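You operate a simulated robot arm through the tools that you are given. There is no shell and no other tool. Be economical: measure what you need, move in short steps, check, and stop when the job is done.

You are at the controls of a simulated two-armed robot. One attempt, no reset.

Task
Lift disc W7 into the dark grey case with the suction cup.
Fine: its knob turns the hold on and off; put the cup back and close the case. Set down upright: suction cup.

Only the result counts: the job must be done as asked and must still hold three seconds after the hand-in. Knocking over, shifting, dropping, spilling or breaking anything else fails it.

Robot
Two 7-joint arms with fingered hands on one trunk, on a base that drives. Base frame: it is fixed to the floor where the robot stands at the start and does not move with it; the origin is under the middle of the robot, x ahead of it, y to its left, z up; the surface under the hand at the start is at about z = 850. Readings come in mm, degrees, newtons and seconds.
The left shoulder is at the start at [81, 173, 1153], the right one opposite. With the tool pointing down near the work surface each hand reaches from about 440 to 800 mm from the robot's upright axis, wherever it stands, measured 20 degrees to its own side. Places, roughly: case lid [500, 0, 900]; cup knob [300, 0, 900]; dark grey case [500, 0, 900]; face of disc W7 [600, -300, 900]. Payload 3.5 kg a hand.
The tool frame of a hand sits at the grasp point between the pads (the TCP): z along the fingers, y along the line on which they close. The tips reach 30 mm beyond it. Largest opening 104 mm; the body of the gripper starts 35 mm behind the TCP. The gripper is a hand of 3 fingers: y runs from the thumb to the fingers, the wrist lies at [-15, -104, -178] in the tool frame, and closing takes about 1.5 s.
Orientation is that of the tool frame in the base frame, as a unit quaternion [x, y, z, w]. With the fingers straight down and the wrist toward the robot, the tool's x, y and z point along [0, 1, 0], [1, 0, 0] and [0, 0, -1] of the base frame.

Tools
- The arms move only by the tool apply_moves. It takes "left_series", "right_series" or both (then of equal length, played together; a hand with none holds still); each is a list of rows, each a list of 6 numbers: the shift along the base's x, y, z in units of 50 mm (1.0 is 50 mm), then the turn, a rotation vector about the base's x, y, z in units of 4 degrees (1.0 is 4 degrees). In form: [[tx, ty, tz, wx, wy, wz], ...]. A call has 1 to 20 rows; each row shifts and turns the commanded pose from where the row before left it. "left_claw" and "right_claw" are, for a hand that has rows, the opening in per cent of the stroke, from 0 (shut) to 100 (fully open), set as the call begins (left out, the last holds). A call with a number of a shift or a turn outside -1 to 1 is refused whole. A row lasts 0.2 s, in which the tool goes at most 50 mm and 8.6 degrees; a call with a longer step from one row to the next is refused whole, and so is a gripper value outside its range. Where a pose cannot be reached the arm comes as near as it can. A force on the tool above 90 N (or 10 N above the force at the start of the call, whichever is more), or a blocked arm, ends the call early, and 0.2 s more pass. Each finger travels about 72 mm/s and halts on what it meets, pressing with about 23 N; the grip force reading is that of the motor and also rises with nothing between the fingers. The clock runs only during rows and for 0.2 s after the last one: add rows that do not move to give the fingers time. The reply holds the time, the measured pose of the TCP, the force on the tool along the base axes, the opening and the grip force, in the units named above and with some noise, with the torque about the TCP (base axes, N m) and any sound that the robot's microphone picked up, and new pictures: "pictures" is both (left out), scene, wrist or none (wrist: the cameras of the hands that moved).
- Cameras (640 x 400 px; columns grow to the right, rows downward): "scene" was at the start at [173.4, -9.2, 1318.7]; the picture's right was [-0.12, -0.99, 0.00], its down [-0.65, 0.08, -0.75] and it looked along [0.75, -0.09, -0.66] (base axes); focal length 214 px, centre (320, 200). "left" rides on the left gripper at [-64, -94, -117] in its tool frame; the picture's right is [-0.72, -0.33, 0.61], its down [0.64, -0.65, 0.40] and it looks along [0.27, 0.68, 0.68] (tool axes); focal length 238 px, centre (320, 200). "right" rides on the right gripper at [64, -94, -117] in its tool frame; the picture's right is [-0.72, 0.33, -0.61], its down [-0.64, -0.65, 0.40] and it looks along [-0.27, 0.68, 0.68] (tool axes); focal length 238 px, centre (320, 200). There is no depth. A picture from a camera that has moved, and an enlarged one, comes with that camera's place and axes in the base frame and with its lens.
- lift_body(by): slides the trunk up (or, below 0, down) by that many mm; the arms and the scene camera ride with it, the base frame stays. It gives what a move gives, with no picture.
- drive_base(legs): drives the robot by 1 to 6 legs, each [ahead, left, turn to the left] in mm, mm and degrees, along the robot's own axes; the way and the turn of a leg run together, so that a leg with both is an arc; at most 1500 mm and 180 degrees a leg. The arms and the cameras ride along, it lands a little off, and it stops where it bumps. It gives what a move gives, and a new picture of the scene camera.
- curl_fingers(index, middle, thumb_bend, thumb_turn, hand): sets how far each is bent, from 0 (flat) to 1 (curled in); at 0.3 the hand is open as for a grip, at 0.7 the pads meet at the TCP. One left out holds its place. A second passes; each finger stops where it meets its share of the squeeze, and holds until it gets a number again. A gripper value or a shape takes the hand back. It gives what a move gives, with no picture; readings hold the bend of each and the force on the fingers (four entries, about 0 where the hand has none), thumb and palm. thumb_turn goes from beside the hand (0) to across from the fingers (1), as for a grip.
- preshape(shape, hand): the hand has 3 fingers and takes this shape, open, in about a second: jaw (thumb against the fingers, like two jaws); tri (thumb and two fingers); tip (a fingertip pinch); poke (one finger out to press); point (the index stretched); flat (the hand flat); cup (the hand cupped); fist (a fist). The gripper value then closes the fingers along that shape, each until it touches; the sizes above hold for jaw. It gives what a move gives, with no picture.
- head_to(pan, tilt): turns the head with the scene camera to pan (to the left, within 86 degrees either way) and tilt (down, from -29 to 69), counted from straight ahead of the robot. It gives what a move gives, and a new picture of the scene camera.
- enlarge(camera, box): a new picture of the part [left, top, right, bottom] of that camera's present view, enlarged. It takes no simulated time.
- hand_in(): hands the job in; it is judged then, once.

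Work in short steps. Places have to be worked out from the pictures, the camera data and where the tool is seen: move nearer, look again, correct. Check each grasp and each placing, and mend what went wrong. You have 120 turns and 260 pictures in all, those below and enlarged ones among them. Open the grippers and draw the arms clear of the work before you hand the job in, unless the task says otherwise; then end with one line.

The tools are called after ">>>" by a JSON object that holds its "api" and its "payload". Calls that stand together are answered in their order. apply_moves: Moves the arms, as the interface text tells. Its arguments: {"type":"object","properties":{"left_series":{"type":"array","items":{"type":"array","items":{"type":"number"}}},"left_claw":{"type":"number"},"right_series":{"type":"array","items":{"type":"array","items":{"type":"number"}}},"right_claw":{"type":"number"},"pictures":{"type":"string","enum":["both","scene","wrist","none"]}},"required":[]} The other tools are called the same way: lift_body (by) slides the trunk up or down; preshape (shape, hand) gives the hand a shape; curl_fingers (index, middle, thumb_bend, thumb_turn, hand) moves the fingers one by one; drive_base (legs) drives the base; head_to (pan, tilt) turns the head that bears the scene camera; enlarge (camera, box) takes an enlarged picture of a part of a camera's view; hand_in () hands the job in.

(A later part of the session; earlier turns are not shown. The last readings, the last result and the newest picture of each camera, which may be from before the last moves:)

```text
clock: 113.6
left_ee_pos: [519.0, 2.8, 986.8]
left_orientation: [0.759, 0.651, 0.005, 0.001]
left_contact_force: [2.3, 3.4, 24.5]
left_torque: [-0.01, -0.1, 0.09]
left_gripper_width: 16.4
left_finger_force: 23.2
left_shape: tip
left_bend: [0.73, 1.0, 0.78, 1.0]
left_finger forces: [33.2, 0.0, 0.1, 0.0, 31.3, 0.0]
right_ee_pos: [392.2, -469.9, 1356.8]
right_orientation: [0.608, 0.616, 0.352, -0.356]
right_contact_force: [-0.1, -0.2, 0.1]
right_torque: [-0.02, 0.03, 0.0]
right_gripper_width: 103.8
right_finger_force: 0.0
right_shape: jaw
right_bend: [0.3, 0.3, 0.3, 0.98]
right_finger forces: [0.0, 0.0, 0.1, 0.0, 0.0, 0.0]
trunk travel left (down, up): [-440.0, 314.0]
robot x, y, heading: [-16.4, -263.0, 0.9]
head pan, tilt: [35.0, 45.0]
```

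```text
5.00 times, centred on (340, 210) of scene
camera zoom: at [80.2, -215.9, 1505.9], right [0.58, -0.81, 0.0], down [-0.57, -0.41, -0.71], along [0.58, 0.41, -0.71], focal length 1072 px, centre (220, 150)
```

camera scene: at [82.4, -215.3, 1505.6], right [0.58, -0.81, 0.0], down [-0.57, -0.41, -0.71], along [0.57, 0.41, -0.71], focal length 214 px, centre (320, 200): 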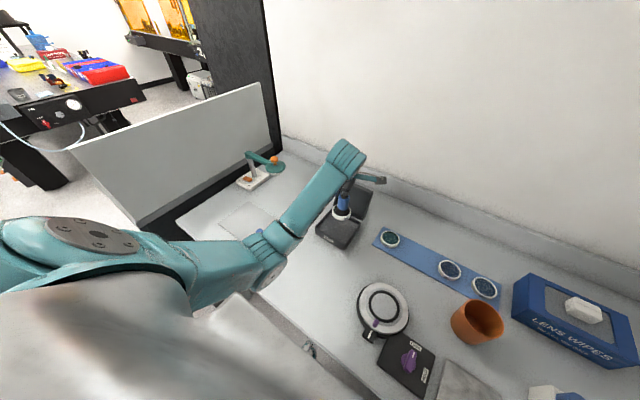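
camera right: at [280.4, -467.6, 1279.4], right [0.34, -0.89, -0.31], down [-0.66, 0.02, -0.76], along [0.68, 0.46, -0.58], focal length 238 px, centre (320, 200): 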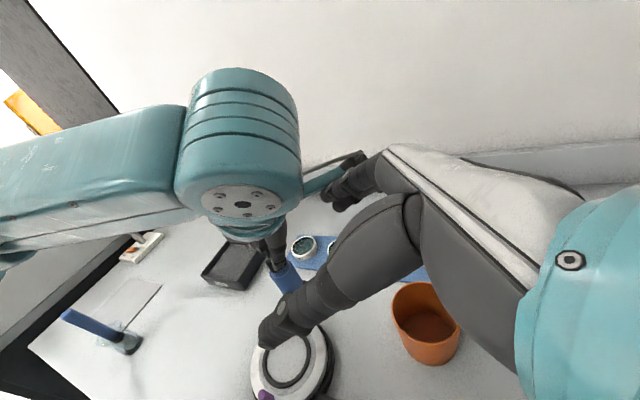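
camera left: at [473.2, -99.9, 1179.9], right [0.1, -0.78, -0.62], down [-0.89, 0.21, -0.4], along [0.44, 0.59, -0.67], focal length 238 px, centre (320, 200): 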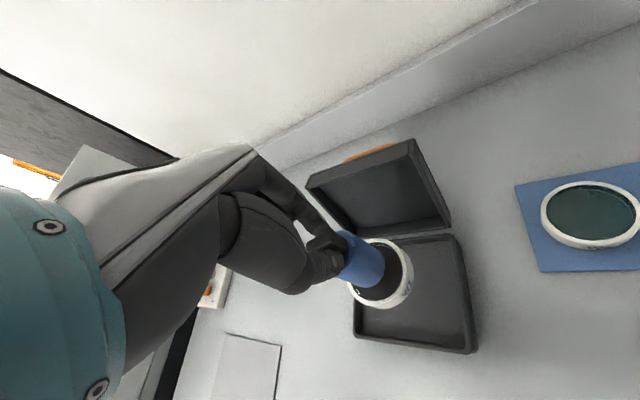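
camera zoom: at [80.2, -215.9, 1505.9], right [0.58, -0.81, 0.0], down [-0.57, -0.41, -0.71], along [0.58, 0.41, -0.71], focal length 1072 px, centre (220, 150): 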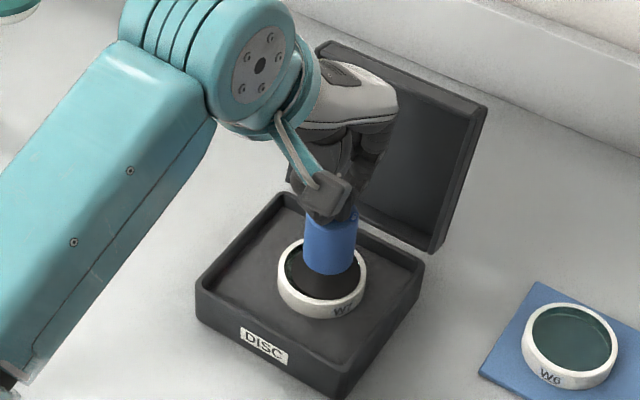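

The disc is not rotating while the knob turns. Continue to the OFF stop.

>>> {"api": "apply_moves", "payload": {"left_series": [[0, 0, 0, 0, 0, -1], [0, 0, 0, 0, 0, -1], [0, 0, 0, 0, 0, -1], [0, 0, 0, 0, 0, -1], [0, 0, 0, 0, 0, -1], [0, 0, 0, 0, 0, -1], [0, 0, 0, 0, 0, -1], [0, 0, 0, 0, 0, -1], [0, 0, 0, 0, 0, -1], [0, 0, 0, 0, 0, -1], [0, 0, 0, 0, 0, -1], [0, 0, 0, 0, 0, -1], [0, 0, 0, 0, 0, -1]], "pictures": "none"}}

>>> {"api": "enlarge", "payload": {"camera": "left", "box": [280, 150, 480, 350]}}

>>> {"api": "enlarge", "payload": {"camera": "scene", "box": [300, 170, 380, 250]}}

```text
clock: 116.4
left_ee_pos: [519.3, 3.5, 989.3]
left_orientation: [0.967, 0.253, 0.005, 0.001]
left_contact_force: [2.6, 1.6, 27.6]
left_torque: [-0.05, 0.02, 0.11]
left_gripper_width: 16.6
left_finger_force: 23.2
left_shape: tip
left_bend: [0.73, 1.0, 0.78, 1.0]
left_finger forces: [32.6, 0.1, 0.1, 0.1, 35.0, 0.1]
right_ee_pos: [391.1, -470.0, 1356.2]
right_orientation: [0.608, 0.616, 0.352, -0.355]
right_contact_force: [-0.2, 0.0, 0.0]
right_torque: [0.05, -0.01, -0.02]
right_gripper_width: 103.6
right_finger_force: 0.2
right_shape: jaw
right_bend: [0.3, 0.3, 0.3, 0.98]
right_finger forces: [0.0, 0.0, 0.0, 0.1, 0.0, 0.0]
trunk travel left (down, up): [-440.0, 314.0]
robot x, y, heading: [-13.2, -265.3, 0.5]
head pan, tilt: [35.0, 45.0]
```

```text
2.00 times, centred on (380, 250) of left
camera zoom: at [416.7, 54.9, 1101.8], right [-0.78, -0.07, -0.62], down [0.24, 0.88, -0.4], along [0.58, -0.47, -0.67], focal length 477 px, centre (200, 100)
```

zoom: 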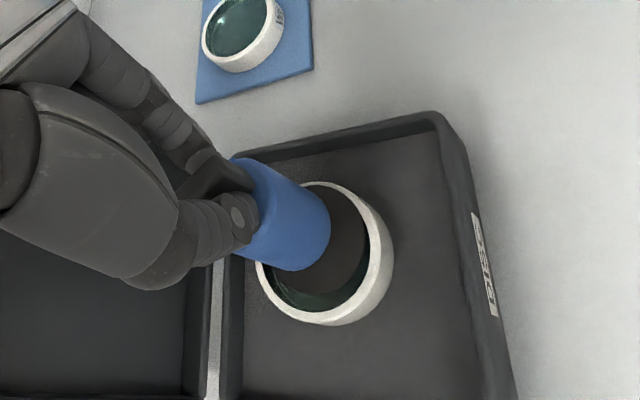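

```text
5.00 times, centred on (340, 210) of scene
camera zoom: at [80.0, -216.6, 1505.9], right [0.58, -0.81, 0.0], down [-0.57, -0.41, -0.71], along [0.58, 0.41, -0.71], focal length 1072 px, centre (220, 150)
```

zoom: 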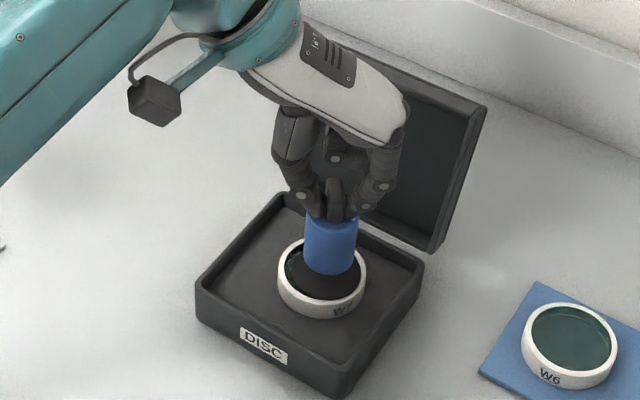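

The knob is turned through 92°. Now lift gently to see whether the disc stays.

>>> {"api": "apply_moves", "payload": {"left_series": [[0, 0, 0.1, 0, 0, 0], [0, 0, 0.1, 0, 0, 0], [0, 0, 0.15, 0, 0, 0], [0, 0, 0.15, 0, 0, 0]], "pictures": "none"}}

>>> {"api": "enlarge", "payload": {"camera": "scene", "box": [300, 160, 380, 250]}}

```text
clock: 117.4
left_ee_pos: [520.5, 4.1, 1009.9]
left_orientation: [0.967, 0.254, 0.003, 0.001]
left_contact_force: [-0.7, 0.2, -1.8]
left_torque: [0.0, -0.02, 0.01]
left_gripper_width: 15.4
left_finger_force: 23.1
left_shape: tip
left_bend: [0.73, 1.0, 0.77, 1.0]
left_finger forces: [18.7, 0.0, 0.0, 0.1, 18.9, 0.0]
right_ee_pos: [393.6, -469.8, 1356.4]
right_orientation: [0.609, 0.616, 0.351, -0.356]
right_contact_force: [0.2, -0.4, 1.1]
right_torque: [0.02, -0.02, 0.0]
right_gripper_width: 103.8
right_finger_force: 0.1
right_shape: jaw
right_bend: [0.3, 0.3, 0.3, 0.98]
right_finger forces: [0.0, 0.0, 0.1, 0.0, 0.1, 0.0]
trunk travel left (down, up): [-440.0, 314.0]
robot x, y, heading: [-14.7, -263.8, 0.9]
head pan, tilt: [35.0, 45.0]
```

```text
4.44 times, centred on (340, 205) of scene
camera zoom: at [82.2, -215.2, 1505.6], right [0.58, -0.81, 0.0], down [-0.57, -0.41, -0.71], along [0.57, 0.41, -0.71], focal length 953 px, centre (231, 178)
```

zoom: 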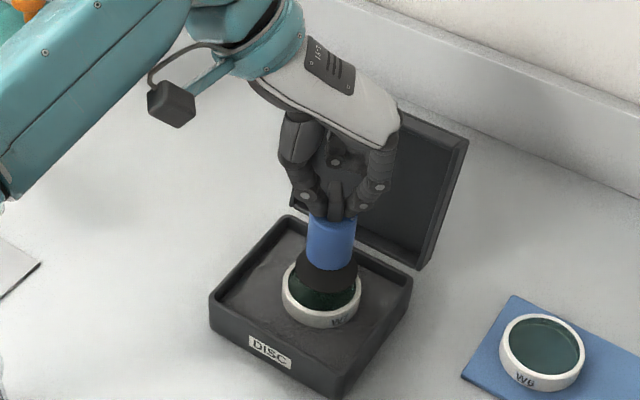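

W7 stays in the case and the cup is free. I'll raise the cup 120 mm, unwind the yaw, and drive back to reach its original spot at about [316,17].

>>> {"api": "apply_moves", "payload": {"left_series": [[0, 0, 0.8, 0, 0, 0], [0, 0, 0.8, 0, 0, 0], [0, 0, 0.8, 0, 0, 0], [0, 0, 0, 0, 0, 1], [0, 0, 0, 0, 0, 1], [0, 0, 0, 0, 0, 1], [0, 0, 0, 0, 0, 1], [0, 0, 0, 0, 0, 1], [0, 0, 0, 0, 0, 1], [0, 0, 0, 0, 0, 1], [0, 0, 0, 0, 0, 1], [0, 0, 0, 0, 0, 1], [0, 0, 0, 0, 0, 1], [0, 0, 0, 0, 0, 1], [0, 0, 0, 0, 0, 1], [0, 0, 0, 0, 0, 1], [0, 0, 0, 0, 0, 1], [0, 0, 0, 0, 0, 1]], "pictures": "none"}}

>>> {"api": "drive_base", "payload": {"legs": [[-200, 0, 0]]}}

```text
clock: 121.2
left_ee_pos: [520.8, 3.9, 1129.8]
left_orientation: [0.711, 0.703, 0.004, -0.001]
left_contact_force: [0.1, -0.5, -1.8]
left_torque: [-0.02, 0.0, -0.03]
left_gripper_width: 15.5
left_finger_force: 23.2
left_shape: tip
left_bend: [0.73, 1.0, 0.77, 1.0]
left_finger forces: [18.4, 0.1, 0.0, 0.1, 18.8, 0.0]
right_ee_pos: [393.4, -469.7, 1357.1]
right_orientation: [0.608, 0.616, 0.352, -0.356]
right_contact_force: [-0.3, 0.4, -1.1]
right_torque: [0.01, 0.0, -0.01]
right_gripper_width: 103.8
right_finger_force: 0.1
right_shape: jaw
right_bend: [0.3, 0.3, 0.3, 0.98]
right_finger forces: [0.1, 0.0, 0.0, 0.0, 0.0, 0.0]
trunk travel left (down, up): [-440.0, 314.0]
robot x, y, heading: [-12.6, -268.3, 0.7]
head pan, tilt: [35.0, 45.0]
```

```text
clock: 122.8
left_ee_pos: [320.6, 3.3, 1130.0]
left_orientation: [0.709, 0.705, 0.005, -0.001]
left_contact_force: [-0.9, 1.2, -1.8]
left_torque: [0.0, -0.01, 0.01]
left_gripper_width: 15.4
left_finger_force: 23.0
left_shape: tip
left_bend: [0.73, 1.0, 0.77, 1.0]
left_finger forces: [18.6, 0.0, 0.0, 0.0, 18.9, 0.0]
right_ee_pos: [193.1, -470.4, 1357.4]
right_orientation: [0.607, 0.618, 0.351, -0.356]
right_contact_force: [-0.5, -0.1, -0.1]
right_torque: [-0.01, 0.01, -0.02]
right_gripper_width: 104.0
right_finger_force: 0.1
right_shape: jaw
right_bend: [0.3, 0.3, 0.3, 0.98]
right_finger forces: [0.0, 0.0, 0.0, 0.0, 0.0, 0.0]
trunk travel left (down, up): [-440.0, 314.0]
robot x, y, heading: [-212.2, -269.6, 1.1]
head pan, tilt: [35.0, 45.0]
camera scene: at [-118.5, -217.8, 1505.7], right [0.59, -0.81, 0.0], down [-0.57, -0.41, -0.71], along [0.57, 0.41, -0.71], focal length 214 px, centre (320, 200)
```

scene: 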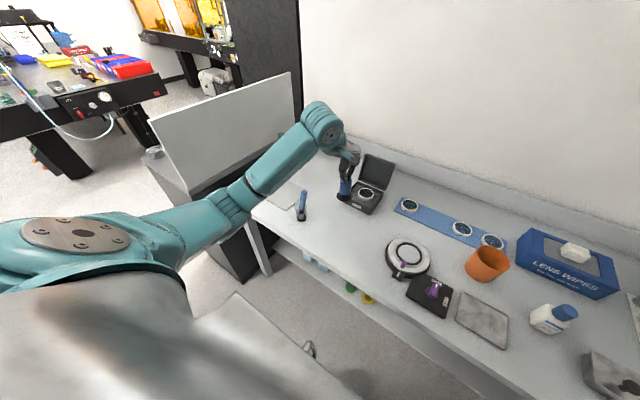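

Now I'll move over the original spot and lower to just above the table.

>>> {"api": "apply_moves", "payload": {"left_series": [[-0.08, 0.26, -0.5, 0, 0, 0], [0, 0, -0.66, 0, 0, 0], [0, 0, -0.66, 0, 0, 0], [0, 0, -0.66, 0, 0, 0], [0, 0, -0.66, 0, 0, 0]], "pictures": "none"}}

>>> {"api": "head_to", "payload": {"pan": 15, "tilt": 45}}

>>> {"api": "enlarge", "payload": {"camera": "scene", "box": [200, 130, 360, 270]}}

```text
clock: 124.0
left_ee_pos: [319.5, 20.2, 974.0]
left_orientation: [0.71, 0.704, 0.004, -0.001]
left_contact_force: [0.6, 0.3, -1.6]
left_torque: [0.0, -0.02, -0.01]
left_gripper_width: 15.2
left_finger_force: 23.2
left_shape: tip
left_bend: [0.73, 1.0, 0.77, 1.0]
left_finger forces: [18.4, 0.1, 0.0, 0.1, 18.8, 0.0]
right_ee_pos: [193.5, -469.7, 1356.0]
right_orientation: [0.607, 0.618, 0.35, -0.356]
right_contact_force: [0.1, -0.1, -0.1]
right_torque: [0.0, 0.01, -0.02]
right_gripper_width: 103.6
right_finger_force: 0.1
right_shape: jaw
right_bend: [0.3, 0.3, 0.3, 0.98]
right_finger forces: [0.0, 0.0, 0.1, 0.0, 0.0, 0.0]
trunk travel left (down, up): [-440.0, 314.0]
robot x, y, heading: [-214.3, -266.2, 0.8]
head pan, tilt: [35.0, 45.0]
```

```text
clock: 124.8
left_ee_pos: [318.1, 19.2, 973.6]
left_orientation: [0.71, 0.705, 0.003, -0.001]
left_contact_force: [0.6, -0.4, -1.7]
left_torque: [-0.03, -0.04, 0.01]
left_gripper_width: 15.7
left_finger_force: 22.9
left_shape: tip
left_bend: [0.73, 1.0, 0.77, 1.0]
left_finger forces: [18.4, 0.0, 0.0, 0.0, 18.7, 0.1]
right_ee_pos: [193.5, -470.4, 1355.6]
right_orientation: [0.607, 0.617, 0.35, -0.357]
right_contact_force: [-0.2, 0.6, -0.6]
right_torque: [-0.02, -0.05, -0.02]
right_gripper_width: 103.6
right_finger_force: 0.1
right_shape: jaw
right_bend: [0.3, 0.3, 0.3, 0.98]
right_finger forces: [0.1, 0.1, 0.0, 0.1, 0.1, 0.1]
trunk travel left (down, up): [-440.0, 314.0]
robot x, y, heading: [-215.3, -268.0, 0.9]
head pan, tilt: [15.0, 45.0]
camera scene: at [-105.4, -243.1, 1505.6], right [0.28, -0.96, 0.0], down [-0.68, -0.19, -0.71], along [0.68, 0.19, -0.71], focal length 214 px, centre (320, 200)
```

scene: 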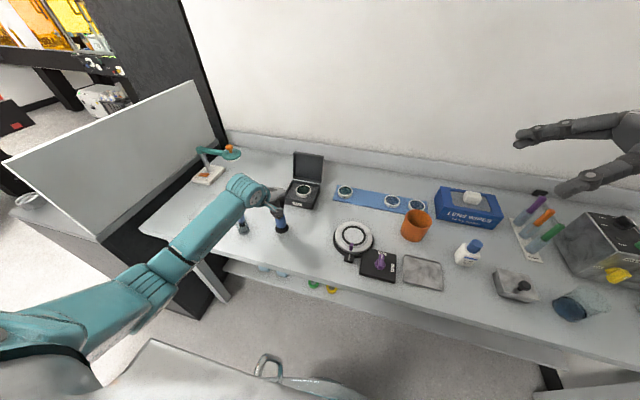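

```text
2.86 times, centred on (280, 200) of scene
camera zoom: at [-105.4, -243.1, 1505.6], right [0.28, -0.96, 0.0], down [-0.68, -0.19, -0.71], along [0.68, 0.19, -0.71], focal length 613 px, centre (434, 200)
```

zoom: 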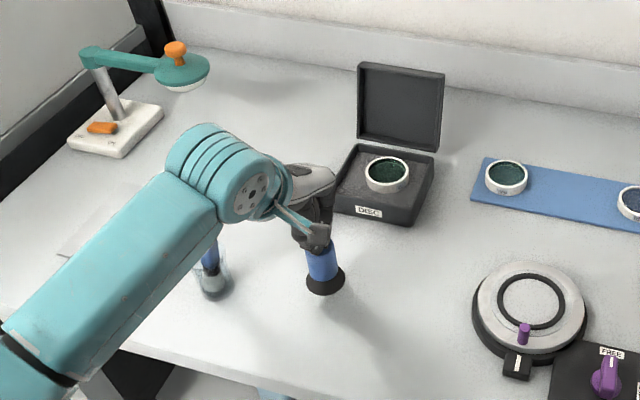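

W7 sits in the case and the cup is just above its original spot. Lowering slowly to the table.

>>> {"api": "apply_moves", "payload": {"left_series": [[-0.02, -0.04, -0.15, 0, 0, 0], [0, 0, -0.1, 0, 0, 0], [0, 0, -0.06, 0, 0, 0], [0, 0, -0.05, 0, 0, 0], [0, 0, -0.05, 0, 0, 0]], "pictures": "none"}}

>>> {"api": "enlarge", "payload": {"camera": "scene", "box": [240, 180, 330, 260]}}

```text
clock: 126.0
left_ee_pos: [315.0, 15.4, 952.9]
left_orientation: [0.709, 0.705, 0.004, -0.001]
left_contact_force: [0.4, 0.6, -2.2]
left_torque: [0.0, 0.01, 0.0]
left_gripper_width: 15.2
left_finger_force: 23.3
left_shape: tip
left_bend: [0.73, 1.0, 0.77, 1.0]
left_finger forces: [18.4, 0.0, 0.0, 0.1, 18.7, 0.0]
right_ee_pos: [194.2, -470.0, 1355.7]
right_orientation: [0.607, 0.618, 0.351, -0.357]
right_contact_force: [-0.2, -0.2, 0.2]
right_torque: [0.03, -0.01, 0.03]
right_gripper_width: 103.7
right_finger_force: 0.1
right_shape: jaw
right_bend: [0.3, 0.3, 0.3, 0.98]
right_finger forces: [0.0, 0.0, 0.0, 0.0, 0.0, 0.0]
trunk travel left (down, up): [-440.0, 314.0]
robot x, y, heading: [-215.1, -269.1, 1.1]
head pan, tilt: [15.0, 45.0]
```

```text
5.00 times, centred on (285, 220) of scene
camera zoom: at [-105.4, -243.2, 1505.6], right [0.27, -0.96, 0.0], down [-0.68, -0.19, -0.71], along [0.68, 0.19, -0.71], focal length 1072 px, centre (495, 100)
```

zoom: 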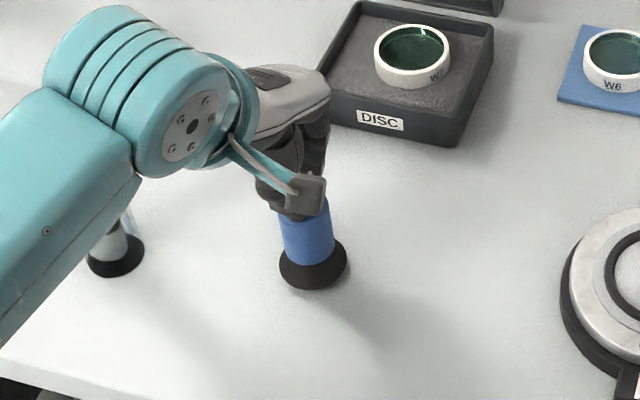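

Nearly down with no contact yet; continuing in small steps.

>>> {"api": "apply_moves", "payload": {"left_series": [[0, 0, -0.04, 0, 0, 0], [0, 0, -0.04, 0, 0, 0], [0, 0, -0.04, 0, 0, 0], [0, 0, -0.04, 0, 0, 0]], "pictures": "none"}}

```text
clock: 127.0
left_ee_pos: [315.1, 15.6, 944.3]
left_orientation: [0.708, 0.706, 0.005, 0.0]
left_contact_force: [-0.8, 0.2, 1.3]
left_torque: [-0.01, 0.01, 0.01]
left_gripper_width: 15.6
left_finger_force: 23.4
left_shape: tip
left_bend: [0.73, 1.0, 0.77, 1.0]
left_finger forces: [19.0, 0.0, 0.0, 0.0, 19.7, 0.1]
right_ee_pos: [193.3, -469.5, 1356.4]
right_orientation: [0.607, 0.618, 0.35, -0.357]
right_contact_force: [-0.3, 0.3, -0.3]
right_torque: [-0.03, 0.0, -0.03]
right_gripper_width: 103.7
right_finger_force: 0.0
right_shape: jaw
right_bend: [0.3, 0.3, 0.3, 0.98]
right_finger forces: [0.1, 0.0, 0.1, 0.1, 0.1, 0.1]
trunk travel left (down, up): [-440.0, 314.0]
robot x, y, heading: [-218.5, -269.8, 1.1]
head pan, tilt: [15.0, 45.0]
```

Contact has begun. One millimetre more, then open and withdraw straight up.

>>> {"api": "apply_moves", "payload": {"left_series": [[0, 0, -0.03, 0, 0, 0], [0, 0, 0, 0, 0, 0]], "pictures": "none"}}

>>> {"api": "apply_moves", "payload": {"left_series": [[0, 0, 0, 0, 0, 0], [0, 0, 0, 0, 0, 0], [0, 0, 0, 0, 0, 0], [0, 0, 0, 0, 0, 0]], "left_claw": 45, "pictures": "none"}}

>>> {"api": "apply_moves", "payload": {"left_series": [[0, 0, 0.3, 0, 0, 0], [0, 0, 0.5, 0, 0, 0], [0, 0, 0.8, 0, 0, 0], [0, 0, 0.8, 0, 0, 0], [0, 0, 0.8, 0, 0, 0]], "pictures": "scene"}}

>>> {"api": "enlarge", "payload": {"camera": "scene", "box": [200, 150, 340, 260]}}

```text
clock: 127.6
left_ee_pos: [314.2, 13.8, 944.2]
left_orientation: [0.709, 0.705, 0.005, 0.001]
left_contact_force: [-1.0, 1.5, 6.0]
left_torque: [0.01, -0.02, -0.01]
left_gripper_width: 15.2
left_finger_force: 22.4
left_shape: tip
left_bend: [0.73, 1.0, 0.77, 1.0]
left_finger forces: [22.2, 0.0, 0.0, 0.0, 21.4, 0.1]
right_ee_pos: [193.9, -472.5, 1356.5]
right_orientation: [0.607, 0.617, 0.351, -0.357]
right_contact_force: [-0.2, 0.5, -0.4]
right_torque: [0.02, -0.02, 0.01]
right_gripper_width: 103.8
right_finger_force: 0.2
right_shape: jaw
right_bend: [0.3, 0.3, 0.3, 0.98]
right_finger forces: [0.0, 0.0, 0.0, 0.1, 0.0, 0.0]
trunk travel left (down, up): [-440.0, 314.0]
robot x, y, heading: [-214.1, -264.5, 1.1]
head pan, tilt: [15.0, 45.0]
```

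```text
clock: 128.6
left_ee_pos: [315.6, 14.9, 942.8]
left_orientation: [0.71, 0.704, 0.004, -0.002]
left_contact_force: [-0.1, 0.5, -0.7]
left_torque: [-0.01, 0.03, 0.0]
left_gripper_width: 46.3
left_finger_force: 0.0
left_shape: tip
left_bend: [0.73, 0.98, 0.71, 1.0]
left_finger forces: [0.0, 0.1, 0.0, 0.0, 0.1, 0.1]
right_ee_pos: [193.4, -470.0, 1357.1]
right_orientation: [0.607, 0.618, 0.35, -0.356]
right_contact_force: [-0.3, 0.9, 0.5]
right_torque: [0.02, -0.02, -0.01]
right_gripper_width: 103.6
right_finger_force: 0.1
right_shape: jaw
right_bend: [0.3, 0.3, 0.3, 0.98]
right_finger forces: [0.1, 0.1, 0.0, 0.0, 0.1, 0.0]
trunk travel left (down, up): [-440.0, 314.0]
robot x, y, heading: [-216.8, -267.1, 0.9]
head pan, tilt: [15.0, 45.0]
```

```text
clock: 129.8
left_ee_pos: [314.6, 13.7, 1102.1]
left_orientation: [0.708, 0.706, 0.003, -0.001]
left_contact_force: [0.5, 0.0, 0.1]
left_torque: [0.02, 0.0, -0.01]
left_gripper_width: 46.6
left_finger_force: 0.1
left_shape: tip
left_bend: [0.73, 0.98, 0.71, 1.0]
left_finger forces: [0.1, 0.0, 0.1, 0.1, 0.0, 0.1]
right_ee_pos: [194.4, -470.9, 1356.5]
right_orientation: [0.606, 0.618, 0.351, -0.357]
right_contact_force: [0.6, -0.2, -0.4]
right_torque: [-0.02, 0.0, 0.01]
right_gripper_width: 103.9
right_finger_force: 0.0
right_shape: jaw
right_bend: [0.3, 0.3, 0.3, 0.98]
right_finger forces: [0.1, 0.1, 0.1, 0.1, 0.0, 0.1]
trunk travel left (down, up): [-440.0, 314.0]
robot x, y, heading: [-215.0, -263.5, 0.8]
head pan, tilt: [15.0, 45.0]
camera scene: at [-105.5, -243.6, 1505.7], right [0.27, -0.96, 0.0], down [-0.68, -0.19, -0.71], along [0.68, 0.19, -0.71], focal length 214 px, centre (320, 200)
```

scene: 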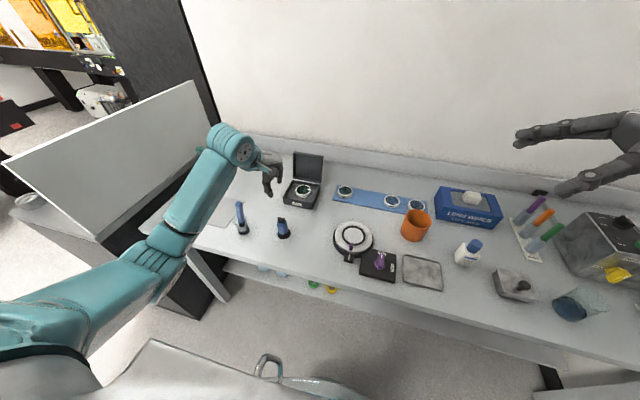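

```text
3.64 times, centred on (270, 205) of scene
camera zoom: at [-105.5, -243.6, 1505.7], right [0.27, -0.96, 0.0], down [-0.68, -0.19, -0.71], along [0.68, 0.19, -0.71], focal length 780 px, centre (502, 182)
```

zoom: 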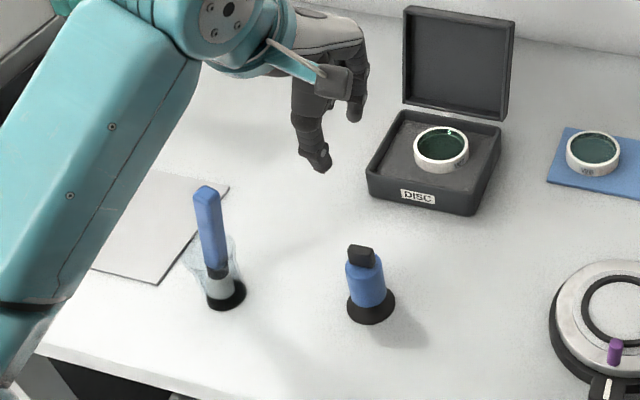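

The cup stands upright at its place and W7 is in the case. Next is closing the lid. I'll reshape the left hand to jaw, raise it, and drive nearer so it can hook the handle behind the open lid.

>>> {"api": "preshape", "payload": {"hand": "left", "shape": "jaw"}}

>>> {"api": "apply_moves", "payload": {"left_series": [[0, 0, 0.5, 0, 0, 0], [0, 0, 0.5, 0, 0, 0], [0.3, 0, 0.4, 0, 0, 0], [0.3, 0, 0, 0, 0, 0]], "left_claw": 100, "pictures": "none"}}

>>> {"api": "lift_body", "payload": {"by": -40}}

>>> {"api": "drive_base", "payload": {"legs": [[0, 166, 0], [210, 0, 0]]}}

```text
clock: 130.7
left_ee_pos: [314.3, 13.8, 1102.6]
left_orientation: [0.709, 0.705, 0.004, -0.001]
left_contact_force: [-0.4, 0.8, 0.3]
left_torque: [-0.01, -0.04, -0.02]
left_gripper_width: 104.1
left_finger_force: 0.1
left_shape: jaw
left_bend: [0.3, 0.3, 0.3, 0.98]
left_finger forces: [0.1, 0.0, 0.0, 0.0, 0.1, 0.0]
right_ee_pos: [194.1, -470.3, 1357.1]
right_orientation: [0.607, 0.618, 0.351, -0.356]
right_contact_force: [0.6, 0.9, 0.1]
right_torque: [-0.02, -0.04, 0.0]
right_gripper_width: 103.9
right_finger_force: 0.0
right_shape: jaw
right_bend: [0.3, 0.3, 0.3, 0.98]
right_finger forces: [0.1, 0.1, 0.0, 0.0, 0.1, 0.1]
trunk travel left (down, up): [-440.0, 314.0]
robot x, y, heading: [-214.3, -267.0, 1.0]
head pan, tilt: [15.0, 45.0]
```

```text
clock: 131.7
left_ee_pos: [346.2, 15.2, 1171.9]
left_orientation: [0.709, 0.705, 0.004, 0.0]
left_contact_force: [-1.1, 0.3, 0.5]
left_torque: [-0.04, 0.01, 0.02]
left_gripper_width: 103.6
left_finger_force: 0.0
left_shape: jaw
left_bend: [0.3, 0.3, 0.3, 0.98]
left_finger forces: [0.0, 0.0, 0.0, 0.0, 0.0, 0.0]
right_ee_pos: [194.3, -471.4, 1356.3]
right_orientation: [0.608, 0.617, 0.349, -0.357]
right_contact_force: [0.0, -0.1, -0.2]
right_torque: [-0.02, 0.0, 0.01]
right_gripper_width: 103.8
right_finger_force: 0.1
right_shape: jaw
right_bend: [0.3, 0.3, 0.3, 0.98]
right_finger forces: [0.1, 0.0, 0.0, 0.1, 0.1, 0.1]
trunk travel left (down, up): [-440.0, 314.0]
robot x, y, heading: [-215.6, -268.7, 0.9]
head pan, tilt: [15.0, 45.0]
```

```text
clock: 132.5
left_ee_pos: [343.5, 14.2, 1133.5]
left_orientation: [0.709, 0.705, 0.004, -0.001]
left_contact_force: [-0.6, 0.3, 0.4]
left_torque: [-0.01, 0.01, 0.02]
left_gripper_width: 103.9
left_finger_force: 0.0
left_shape: jaw
left_bend: [0.3, 0.3, 0.3, 0.98]
left_finger forces: [0.1, 0.1, 0.0, 0.0, 0.0, 0.1]
right_ee_pos: [193.9, -469.2, 1317.0]
right_orientation: [0.606, 0.618, 0.351, -0.356]
right_contact_force: [0.2, 1.2, 0.2]
right_torque: [0.02, -0.01, -0.03]
right_gripper_width: 103.6
right_finger_force: 0.0
right_shape: jaw
right_bend: [0.3, 0.3, 0.3, 0.98]
right_finger forces: [0.1, 0.0, 0.0, 0.1, 0.0, 0.0]
trunk travel left (down, up): [-400.0, 354.0]
robot x, y, heading: [-215.3, -267.9, 1.0]
head pan, tilt: [15.0, 45.0]
```

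```text
clock: 135.2
left_ee_pos: [556.5, 180.2, 1131.7]
left_orientation: [0.71, 0.704, 0.004, -0.002]
left_contact_force: [0.3, 0.2, -0.3]
left_torque: [0.01, -0.01, 0.0]
left_gripper_width: 103.8
left_finger_force: 0.0
left_shape: jaw
left_bend: [0.3, 0.3, 0.3, 0.98]
left_finger forces: [0.1, 0.1, 0.1, 0.0, 0.0, 0.1]
right_ee_pos: [404.2, -302.8, 1317.1]
right_orientation: [0.609, 0.617, 0.35, -0.356]
right_contact_force: [-0.5, 0.8, -0.9]
right_torque: [0.0, 0.06, 0.0]
right_gripper_width: 103.7
right_finger_force: 0.1
right_shape: jaw
right_bend: [0.3, 0.3, 0.3, 0.98]
right_finger forces: [0.0, 0.0, 0.0, 0.1, 0.0, 0.0]
trunk travel left (down, up): [-400.0, 354.0]
robot x, y, heading: [-3.0, -103.9, 0.9]
head pan, tilt: [15.0, 45.0]
camera scene: at [114.3, -74.8, 1465.3], right [0.27, -0.96, 0.0], down [-0.68, -0.19, -0.71], along [0.68, 0.19, -0.71], focal length 214 px, centre (320, 200)
```

scene: 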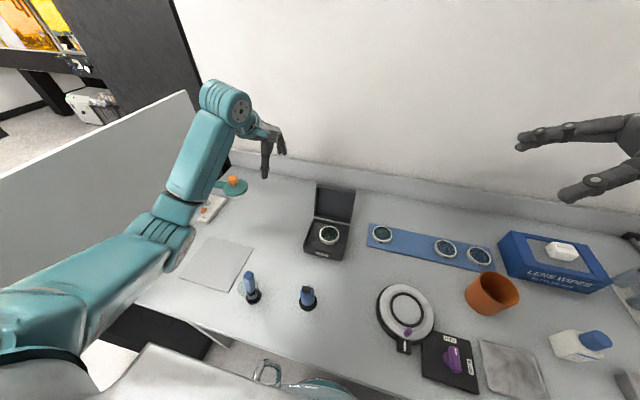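

Lid still open at the back. I'll bring the left hand, tilted ~19° and opened to 28%, above the handle behind the lid.

>>> {"api": "apply_moves", "payload": {"left_series": [[0.28, -0.533, -0.1, 0, 0.8, 0], [0.28, -0.533, -0.1, 0, 0.8, 0], [0.28, -0.533, -0.1, 0, 0.8, 0], [0.28, -0.533, -0.1, 0, 0.8, 0], [0.28, -0.533, -0.1, 0, 0.8, 0], [0.28, -0.533, -0.1, 0, 0.8, 0]], "left_claw": 28}}

>>> {"api": "enlarge", "payload": {"camera": "scene", "box": [280, 120, 380, 260]}}

>>> {"api": "enlarge", "payload": {"camera": "left", "box": [220, 100, 520, 400]}}

```text
clock: 136.6
left_ee_pos: [638.3, 20.1, 1104.8]
left_orientation: [0.701, 0.694, -0.114, -0.118]
left_contact_force: [-0.1, 0.4, 0.2]
left_torque: [0.02, 0.03, -0.01]
left_gripper_width: 29.4
left_finger_force: 0.1
left_shape: jaw
left_bend: [0.74, 0.54, 0.74, 1.0]
left_finger forces: [0.0, 0.0, 0.0, 0.0, 0.0, 0.0]
right_ee_pos: [404.4, -304.7, 1315.8]
right_orientation: [0.608, 0.617, 0.351, -0.356]
right_contact_force: [0.0, 1.0, -0.5]
right_torque: [0.02, 0.0, 0.03]
right_gripper_width: 103.9
right_finger_force: 0.1
right_shape: jaw
right_bend: [0.3, 0.3, 0.3, 0.98]
right_finger forces: [0.0, 0.0, 0.1, 0.1, 0.0, 0.1]
trunk travel left (down, up): [-400.0, 354.0]
robot x, y, heading: [-6.3, -99.7, 0.6]
head pan, tilt: [15.0, 45.0]
camera scene: at [113.6, -76.2, 1465.4], right [0.27, -0.96, 0.0], down [-0.68, -0.19, -0.71], along [0.68, 0.19, -0.71], focal length 214 px, centre (320, 200)
camera left: at [586.7, -42.5, 1244.1], right [-0.52, -0.71, -0.48], down [-0.74, 0.65, -0.17], along [0.43, 0.27, -0.86], focal length 238 px, centre (320, 200)
```

scene: 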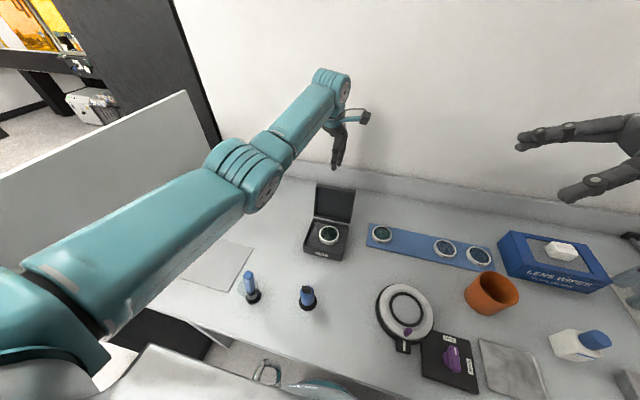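
left: 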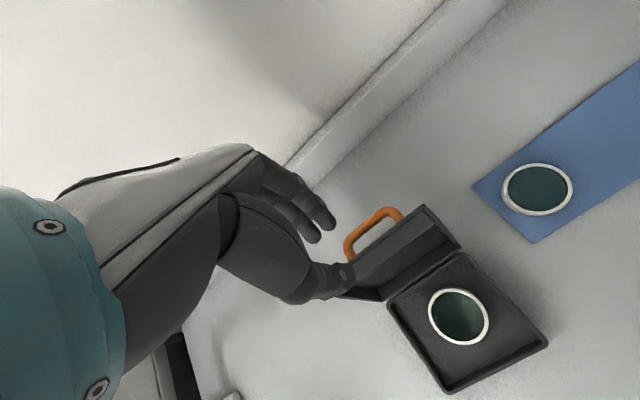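

```text
2.86 times, centred on (330, 190) of scene
camera zoom: at [113.6, -76.2, 1465.4], right [0.27, -0.96, 0.0], down [-0.68, -0.19, -0.71], along [0.68, 0.19, -0.71], focal length 613 px, centre (291, 229)
```

zoom: 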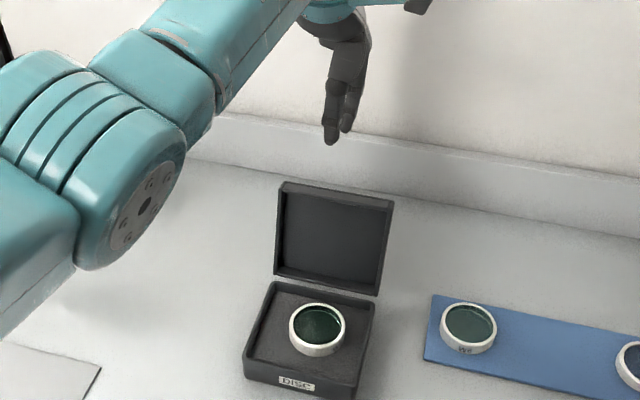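

```text
1.33 times, centred on (370, 250) of left
camera zoom: at [586.7, -42.5, 1244.1], right [-0.52, -0.71, -0.48], down [-0.74, 0.65, -0.17], along [0.43, 0.27, -0.86], focal length 318 px, centre (253, 133)
```

zoom: 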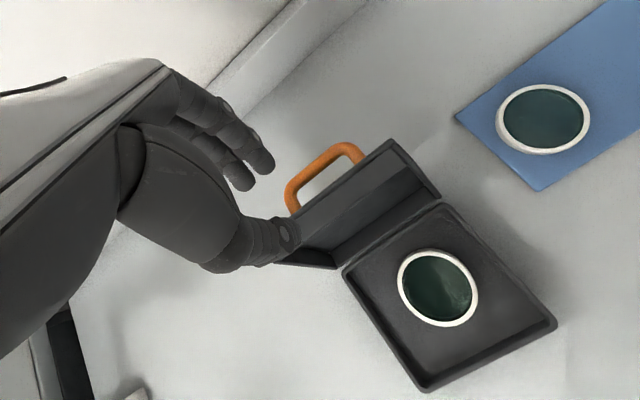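

The handle bar is at about [647, 18, 968], so the lid stands at ~110°. I'll drive 25 mm closer and go to a pre-hook pose in line with the lid's plane.

>>> {"api": "drive_base", "payload": {"legs": [[25, 0, 0]]}}

>>> {"api": "apply_moves", "payload": {"left_series": [[0.08, -0.02, -0.4, 0, 0, 0], [0.08, -0.02, -0.4, 0, 0, 0], [0, 0, -0.4, 0, 0, 0]], "pictures": "wrist"}}

>>> {"api": "enlarge", "payload": {"camera": "left", "box": [240, 140, 440, 340]}}

```text
clock: 137.5
left_ee_pos: [664.0, 22.9, 1103.6]
left_orientation: [0.7, 0.694, -0.115, -0.119]
left_contact_force: [0.4, 0.6, 0.2]
left_torque: [0.01, 0.02, 0.03]
left_gripper_width: 29.3
left_finger_force: 0.1
left_shape: jaw
left_bend: [0.74, 0.54, 0.74, 1.0]
left_finger forces: [0.1, 0.0, 0.0, 0.1, 0.1, 0.0]
right_ee_pos: [431.6, -302.8, 1317.1]
right_orientation: [0.607, 0.617, 0.351, -0.357]
right_contact_force: [1.1, 0.1, -0.3]
right_torque: [0.0, 0.03, 0.0]
right_gripper_width: 103.8
right_finger_force: 0.0
right_shape: jaw
right_bend: [0.3, 0.3, 0.3, 0.98]
right_finger forces: [0.0, 0.0, 0.0, 0.0, 0.1, 0.1]
trunk travel left (down, up): [-400.0, 354.0]
robot x, y, heading: [19.2, -99.7, 0.6]
head pan, tilt: [15.0, 45.0]
camera scene: at [139.8, -74.5, 1465.3], right [0.27, -0.96, 0.0], down [-0.68, -0.19, -0.71], along [0.68, 0.19, -0.71], focal length 214 px, centre (320, 200)
```

scene: 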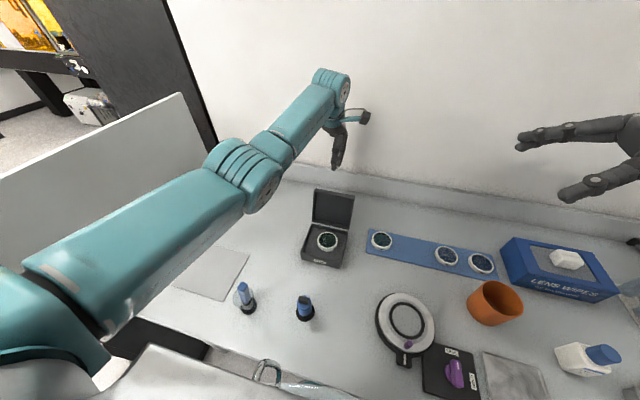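

```text
clock: 138.3
left_ee_pos: [669.5, 21.0, 1046.3]
left_orientation: [0.701, 0.694, -0.114, -0.118]
left_contact_force: [0.1, -0.3, 0.1]
left_torque: [0.02, 0.0, -0.01]
left_gripper_width: 29.2
left_finger_force: 0.1
left_shape: jaw
left_bend: [0.74, 0.54, 0.74, 1.0]
left_finger forces: [0.0, 0.0, 0.1, 0.0, 0.0, 0.0]
right_ee_pos: [429.2, -301.3, 1316.8]
right_orientation: [0.607, 0.617, 0.351, -0.356]
right_contact_force: [-0.1, 0.3, 0.4]
right_torque: [0.0, -0.02, 0.02]
right_gripper_width: 103.6
right_finger_force: 0.0
right_shape: jaw
right_bend: [0.3, 0.3, 0.3, 0.98]
right_finger forces: [0.0, 0.0, 0.1, 0.0, 0.0, 0.0]
trunk travel left (down, up): [-400.0, 354.0]
robot x, y, heading: [21.9, -98.3, 0.9]
head pan, tilt: [15.0, 45.0]
camera left: at [618.3, -41.8, 1185.5], right [-0.51, -0.71, -0.48], down [-0.74, 0.65, -0.17], along [0.43, 0.27, -0.86], focal length 238 px, centre (320, 200)
```

left: 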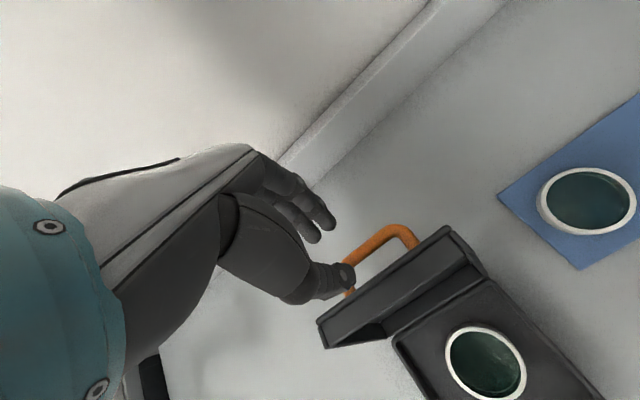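

```text
2.00 times, centred on (340, 240) of left
camera zoom: at [618.3, -41.8, 1185.5], right [-0.51, -0.71, -0.48], down [-0.74, 0.65, -0.17], along [0.43, 0.27, -0.86], focal length 477 px, centre (280, 120)
```

zoom: 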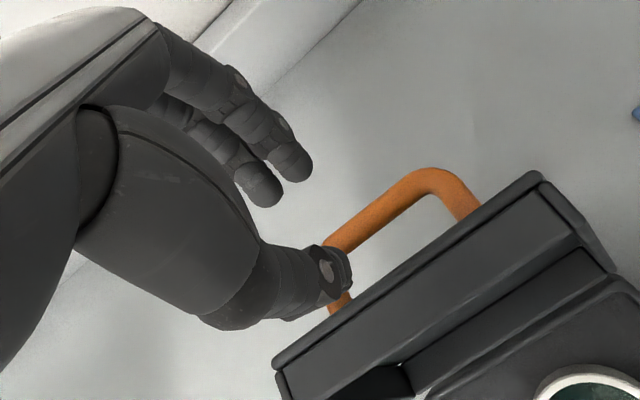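

The thumb would be tight between lid and bar, so I'll instead push the bar forward from behind with closed, vertical fingers. Closing and straightening the hand behind the handle.

>>> {"api": "apply_moves", "payload": {"left_series": [[0.1, 0, 0.2, 0, -0.95, 0], [0.1, 0, 0, 0, -0.95, 0], [0.1, 0, 0, 0, -0.95, 0], [0.1, 0, 0, 0, -0.95, 0], [0.1, 0, 0, 0, -0.95, 0], [0, 0, 0, 0, 0, 0]], "left_claw": 0, "pictures": "wrist"}}

>>> {"api": "enlarge", "payload": {"camera": "left", "box": [240, 160, 480, 400]}}

```text
clock: 139.7
left_ee_pos: [697.7, 22.1, 1054.6]
left_orientation: [0.71, 0.704, 0.003, -0.001]
left_contact_force: [0.3, 0.0, -0.2]
left_torque: [0.02, -0.01, 0.0]
left_gripper_width: 0.0
left_finger_force: 22.6
left_shape: jaw
left_bend: [0.7, 0.7, 0.48, 1.0]
left_finger forces: [0.0, 0.0, 0.0, 0.0, 0.0, 0.0]
right_ee_pos: [428.3, -301.7, 1315.6]
right_orientation: [0.608, 0.617, 0.351, -0.356]
right_contact_force: [0.7, -0.2, -0.2]
right_torque: [0.0, -0.04, 0.03]
right_gripper_width: 103.4
right_finger_force: 0.1
right_shape: jaw
right_bend: [0.3, 0.3, 0.3, 0.98]
right_finger forces: [0.0, 0.1, 0.0, 0.1, 0.1, 0.1]
trunk travel left (down, up): [-400.0, 354.0]
robot x, y, heading: [22.1, -98.3, 0.9]
head pan, tilt: [15.0, 45.0]
camera left: at [602.9, -41.4, 1168.7], right [-0.33, -0.71, -0.62], down [-0.65, 0.65, -0.4], along [0.69, 0.27, -0.68], focal length 238 px, centre (320, 200)
```

left: 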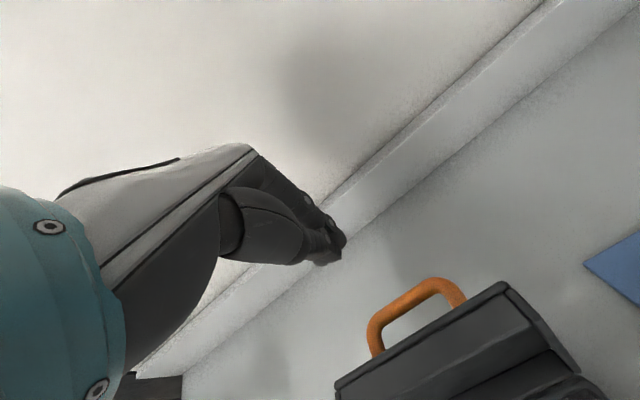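

```text
1.67 times, centred on (360, 280) of left
camera zoom: at [602.9, -41.4, 1168.7], right [-0.33, -0.71, -0.62], down [-0.65, 0.65, -0.4], along [0.69, 0.27, -0.68], focal length 397 px, centre (253, 67)
```

zoom: 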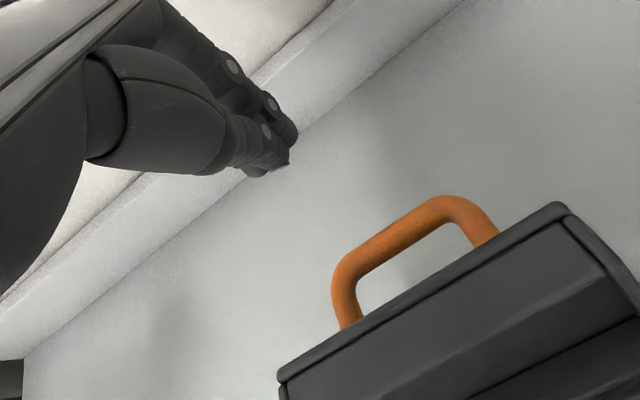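

Bar is at about [660,15,960]. I'll descend behind it and begin pushing forward along the arc.

>>> {"api": "apply_moves", "payload": {"left_series": [[0, -0.05, -0.5, 0, 0, 0], [0, -0.05, -0.5, 0, 0, 0], [0, 0, -0.4, 0, 0, 0], [-0.3, 0, 0, 0, 0, 0], [-0.4, 0, 0.05, 0, 0, 0], [-0.4, 0, 0.1, 0, 0, 0]], "pictures": "wrist"}}

>>> {"api": "enlarge", "payload": {"camera": "scene", "box": [260, 130, 380, 270]}}

```text
clock: 141.1
left_ee_pos: [639.4, 15.4, 989.3]
left_orientation: [0.71, 0.704, 0.002, -0.003]
left_contact_force: [-0.9, 0.4, 0.2]
left_torque: [-0.01, 0.0, 0.0]
left_gripper_width: 0.0
left_finger_force: 22.8
left_shape: jaw
left_bend: [0.7, 0.7, 0.48, 1.0]
left_finger forces: [0.0, 0.0, 0.0, 0.0, 0.1, 0.1]
right_ee_pos: [428.4, -302.2, 1316.4]
right_orientation: [0.608, 0.617, 0.35, -0.356]
right_contact_force: [0.1, 0.6, -0.1]
right_torque: [-0.01, 0.02, -0.03]
right_gripper_width: 103.4
right_finger_force: 0.0
right_shape: jaw
right_bend: [0.3, 0.3, 0.3, 0.98]
right_finger forces: [0.1, 0.1, 0.0, 0.0, 0.1, 0.1]
trunk travel left (down, up): [-400.0, 354.0]
robot x, y, heading: [23.3, -100.2, 1.0]
head pan, tilt: [15.0, 45.0]
camera left: at [545.1, -47.5, 1104.7], right [-0.33, -0.71, -0.62], down [-0.65, 0.65, -0.4], along [0.69, 0.27, -0.68], focal length 238 px, centre (320, 200)
```

left: 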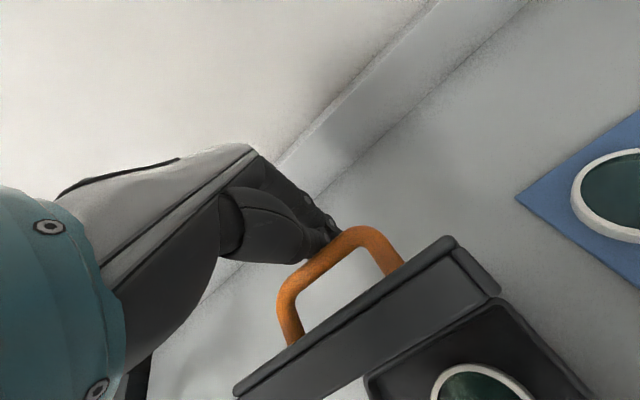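

```text
2.86 times, centred on (320, 200) of scene
camera zoom: at [138.2, -74.3, 1465.4], right [0.27, -0.96, 0.0], down [-0.68, -0.19, -0.71], along [0.68, 0.19, -0.71], focal length 613 px, centre (320, 200)
```

zoom: 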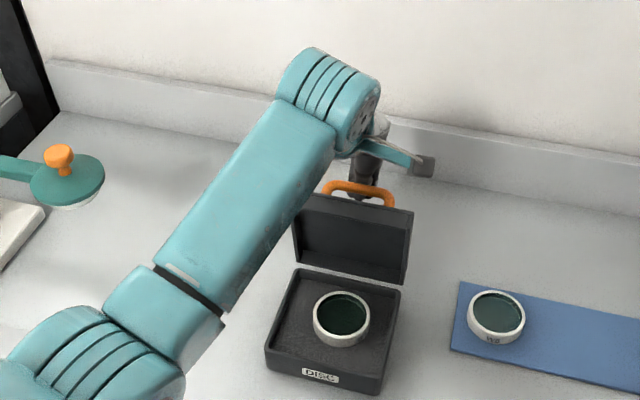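

The lid is coming forward, now about 85°. Continue pushing to around 50° and check.

>>> {"api": "apply_moves", "payload": {"left_series": [[-0.34, 0, 0.2, 0, 0, 0], [-0.34, 0, 0.15, 0, 0, 0], [-0.35, 0, 0.03, 0, 0, 0], [-0.35, 0, 0, 0, 0, 0]], "pictures": "wrist"}}

>>> {"api": "enlarge", "payload": {"camera": "scene", "box": [200, 130, 380, 320]}}

```text
clock: 142.1
left_ee_pos: [570.5, 15.3, 1010.5]
left_orientation: [0.71, 0.704, 0.003, -0.003]
left_contact_force: [0.0, -0.3, 0.2]
left_torque: [-0.02, 0.02, 0.03]
left_gripper_width: 0.2
left_finger_force: 23.1
left_shape: jaw
left_bend: [0.7, 0.7, 0.48, 1.0]
left_finger forces: [0.1, 0.0, 0.0, 0.0, 0.0, 0.2]
right_ee_pos: [429.3, -301.1, 1317.2]
right_orientation: [0.608, 0.617, 0.351, -0.356]
right_contact_force: [0.5, 0.8, 0.1]
right_torque: [-0.02, 0.03, -0.02]
right_gripper_width: 103.8
right_finger_force: 0.0
right_shape: jaw
right_bend: [0.3, 0.3, 0.3, 0.98]
right_finger forces: [0.0, 0.0, 0.0, 0.0, 0.0, 0.1]
trunk travel left (down, up): [-400.0, 354.0]
robot x, y, heading: [22.7, -100.8, 0.9]
head pan, tilt: [15.0, 45.0]
camera left: at [476.9, -48.4, 1124.8], right [-0.33, -0.71, -0.62], down [-0.65, 0.65, -0.4], along [0.69, 0.27, -0.68], focal length 238 px, centre (320, 200)
```

left: 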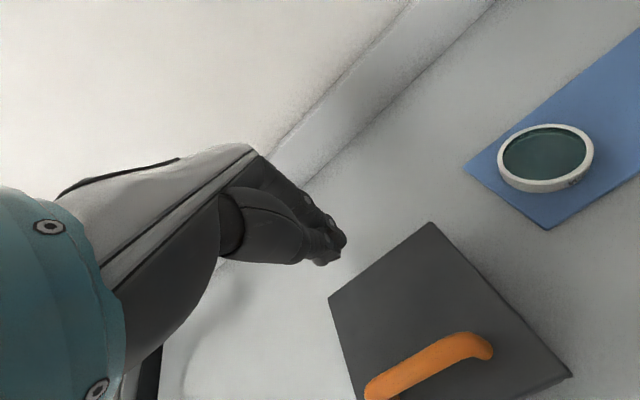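

```text
2.11 times, centred on (290, 225) of scene
camera zoom: at [138.6, -74.4, 1465.4], right [0.27, -0.96, 0.0], down [-0.68, -0.19, -0.71], along [0.68, 0.19, -0.71], focal length 452 px, centre (383, 147)
```

zoom: 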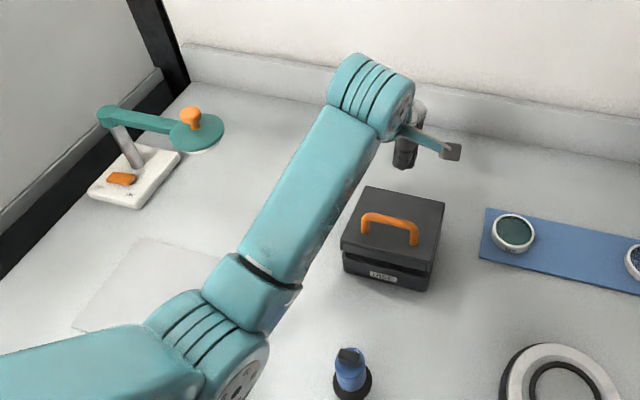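

The lid swung down onto the case. Checking whether it is fully shut.

>>> {"api": "enlarge", "payload": {"camera": "scene", "box": [288, 205, 348, 265]}}

```text
6.67 times, centred on (318, 235) of scene
camera zoom: at [138.6, -74.4, 1465.4], right [0.27, -0.96, 0.0], down [-0.68, -0.19, -0.71], along [0.68, 0.19, -0.71], focal length 1430 px, centre (333, -33)
```

zoom: 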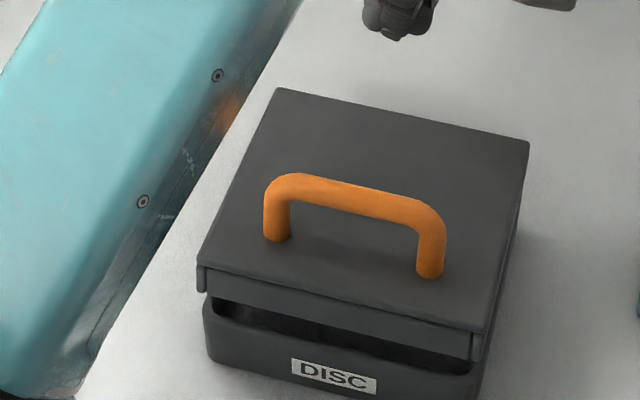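

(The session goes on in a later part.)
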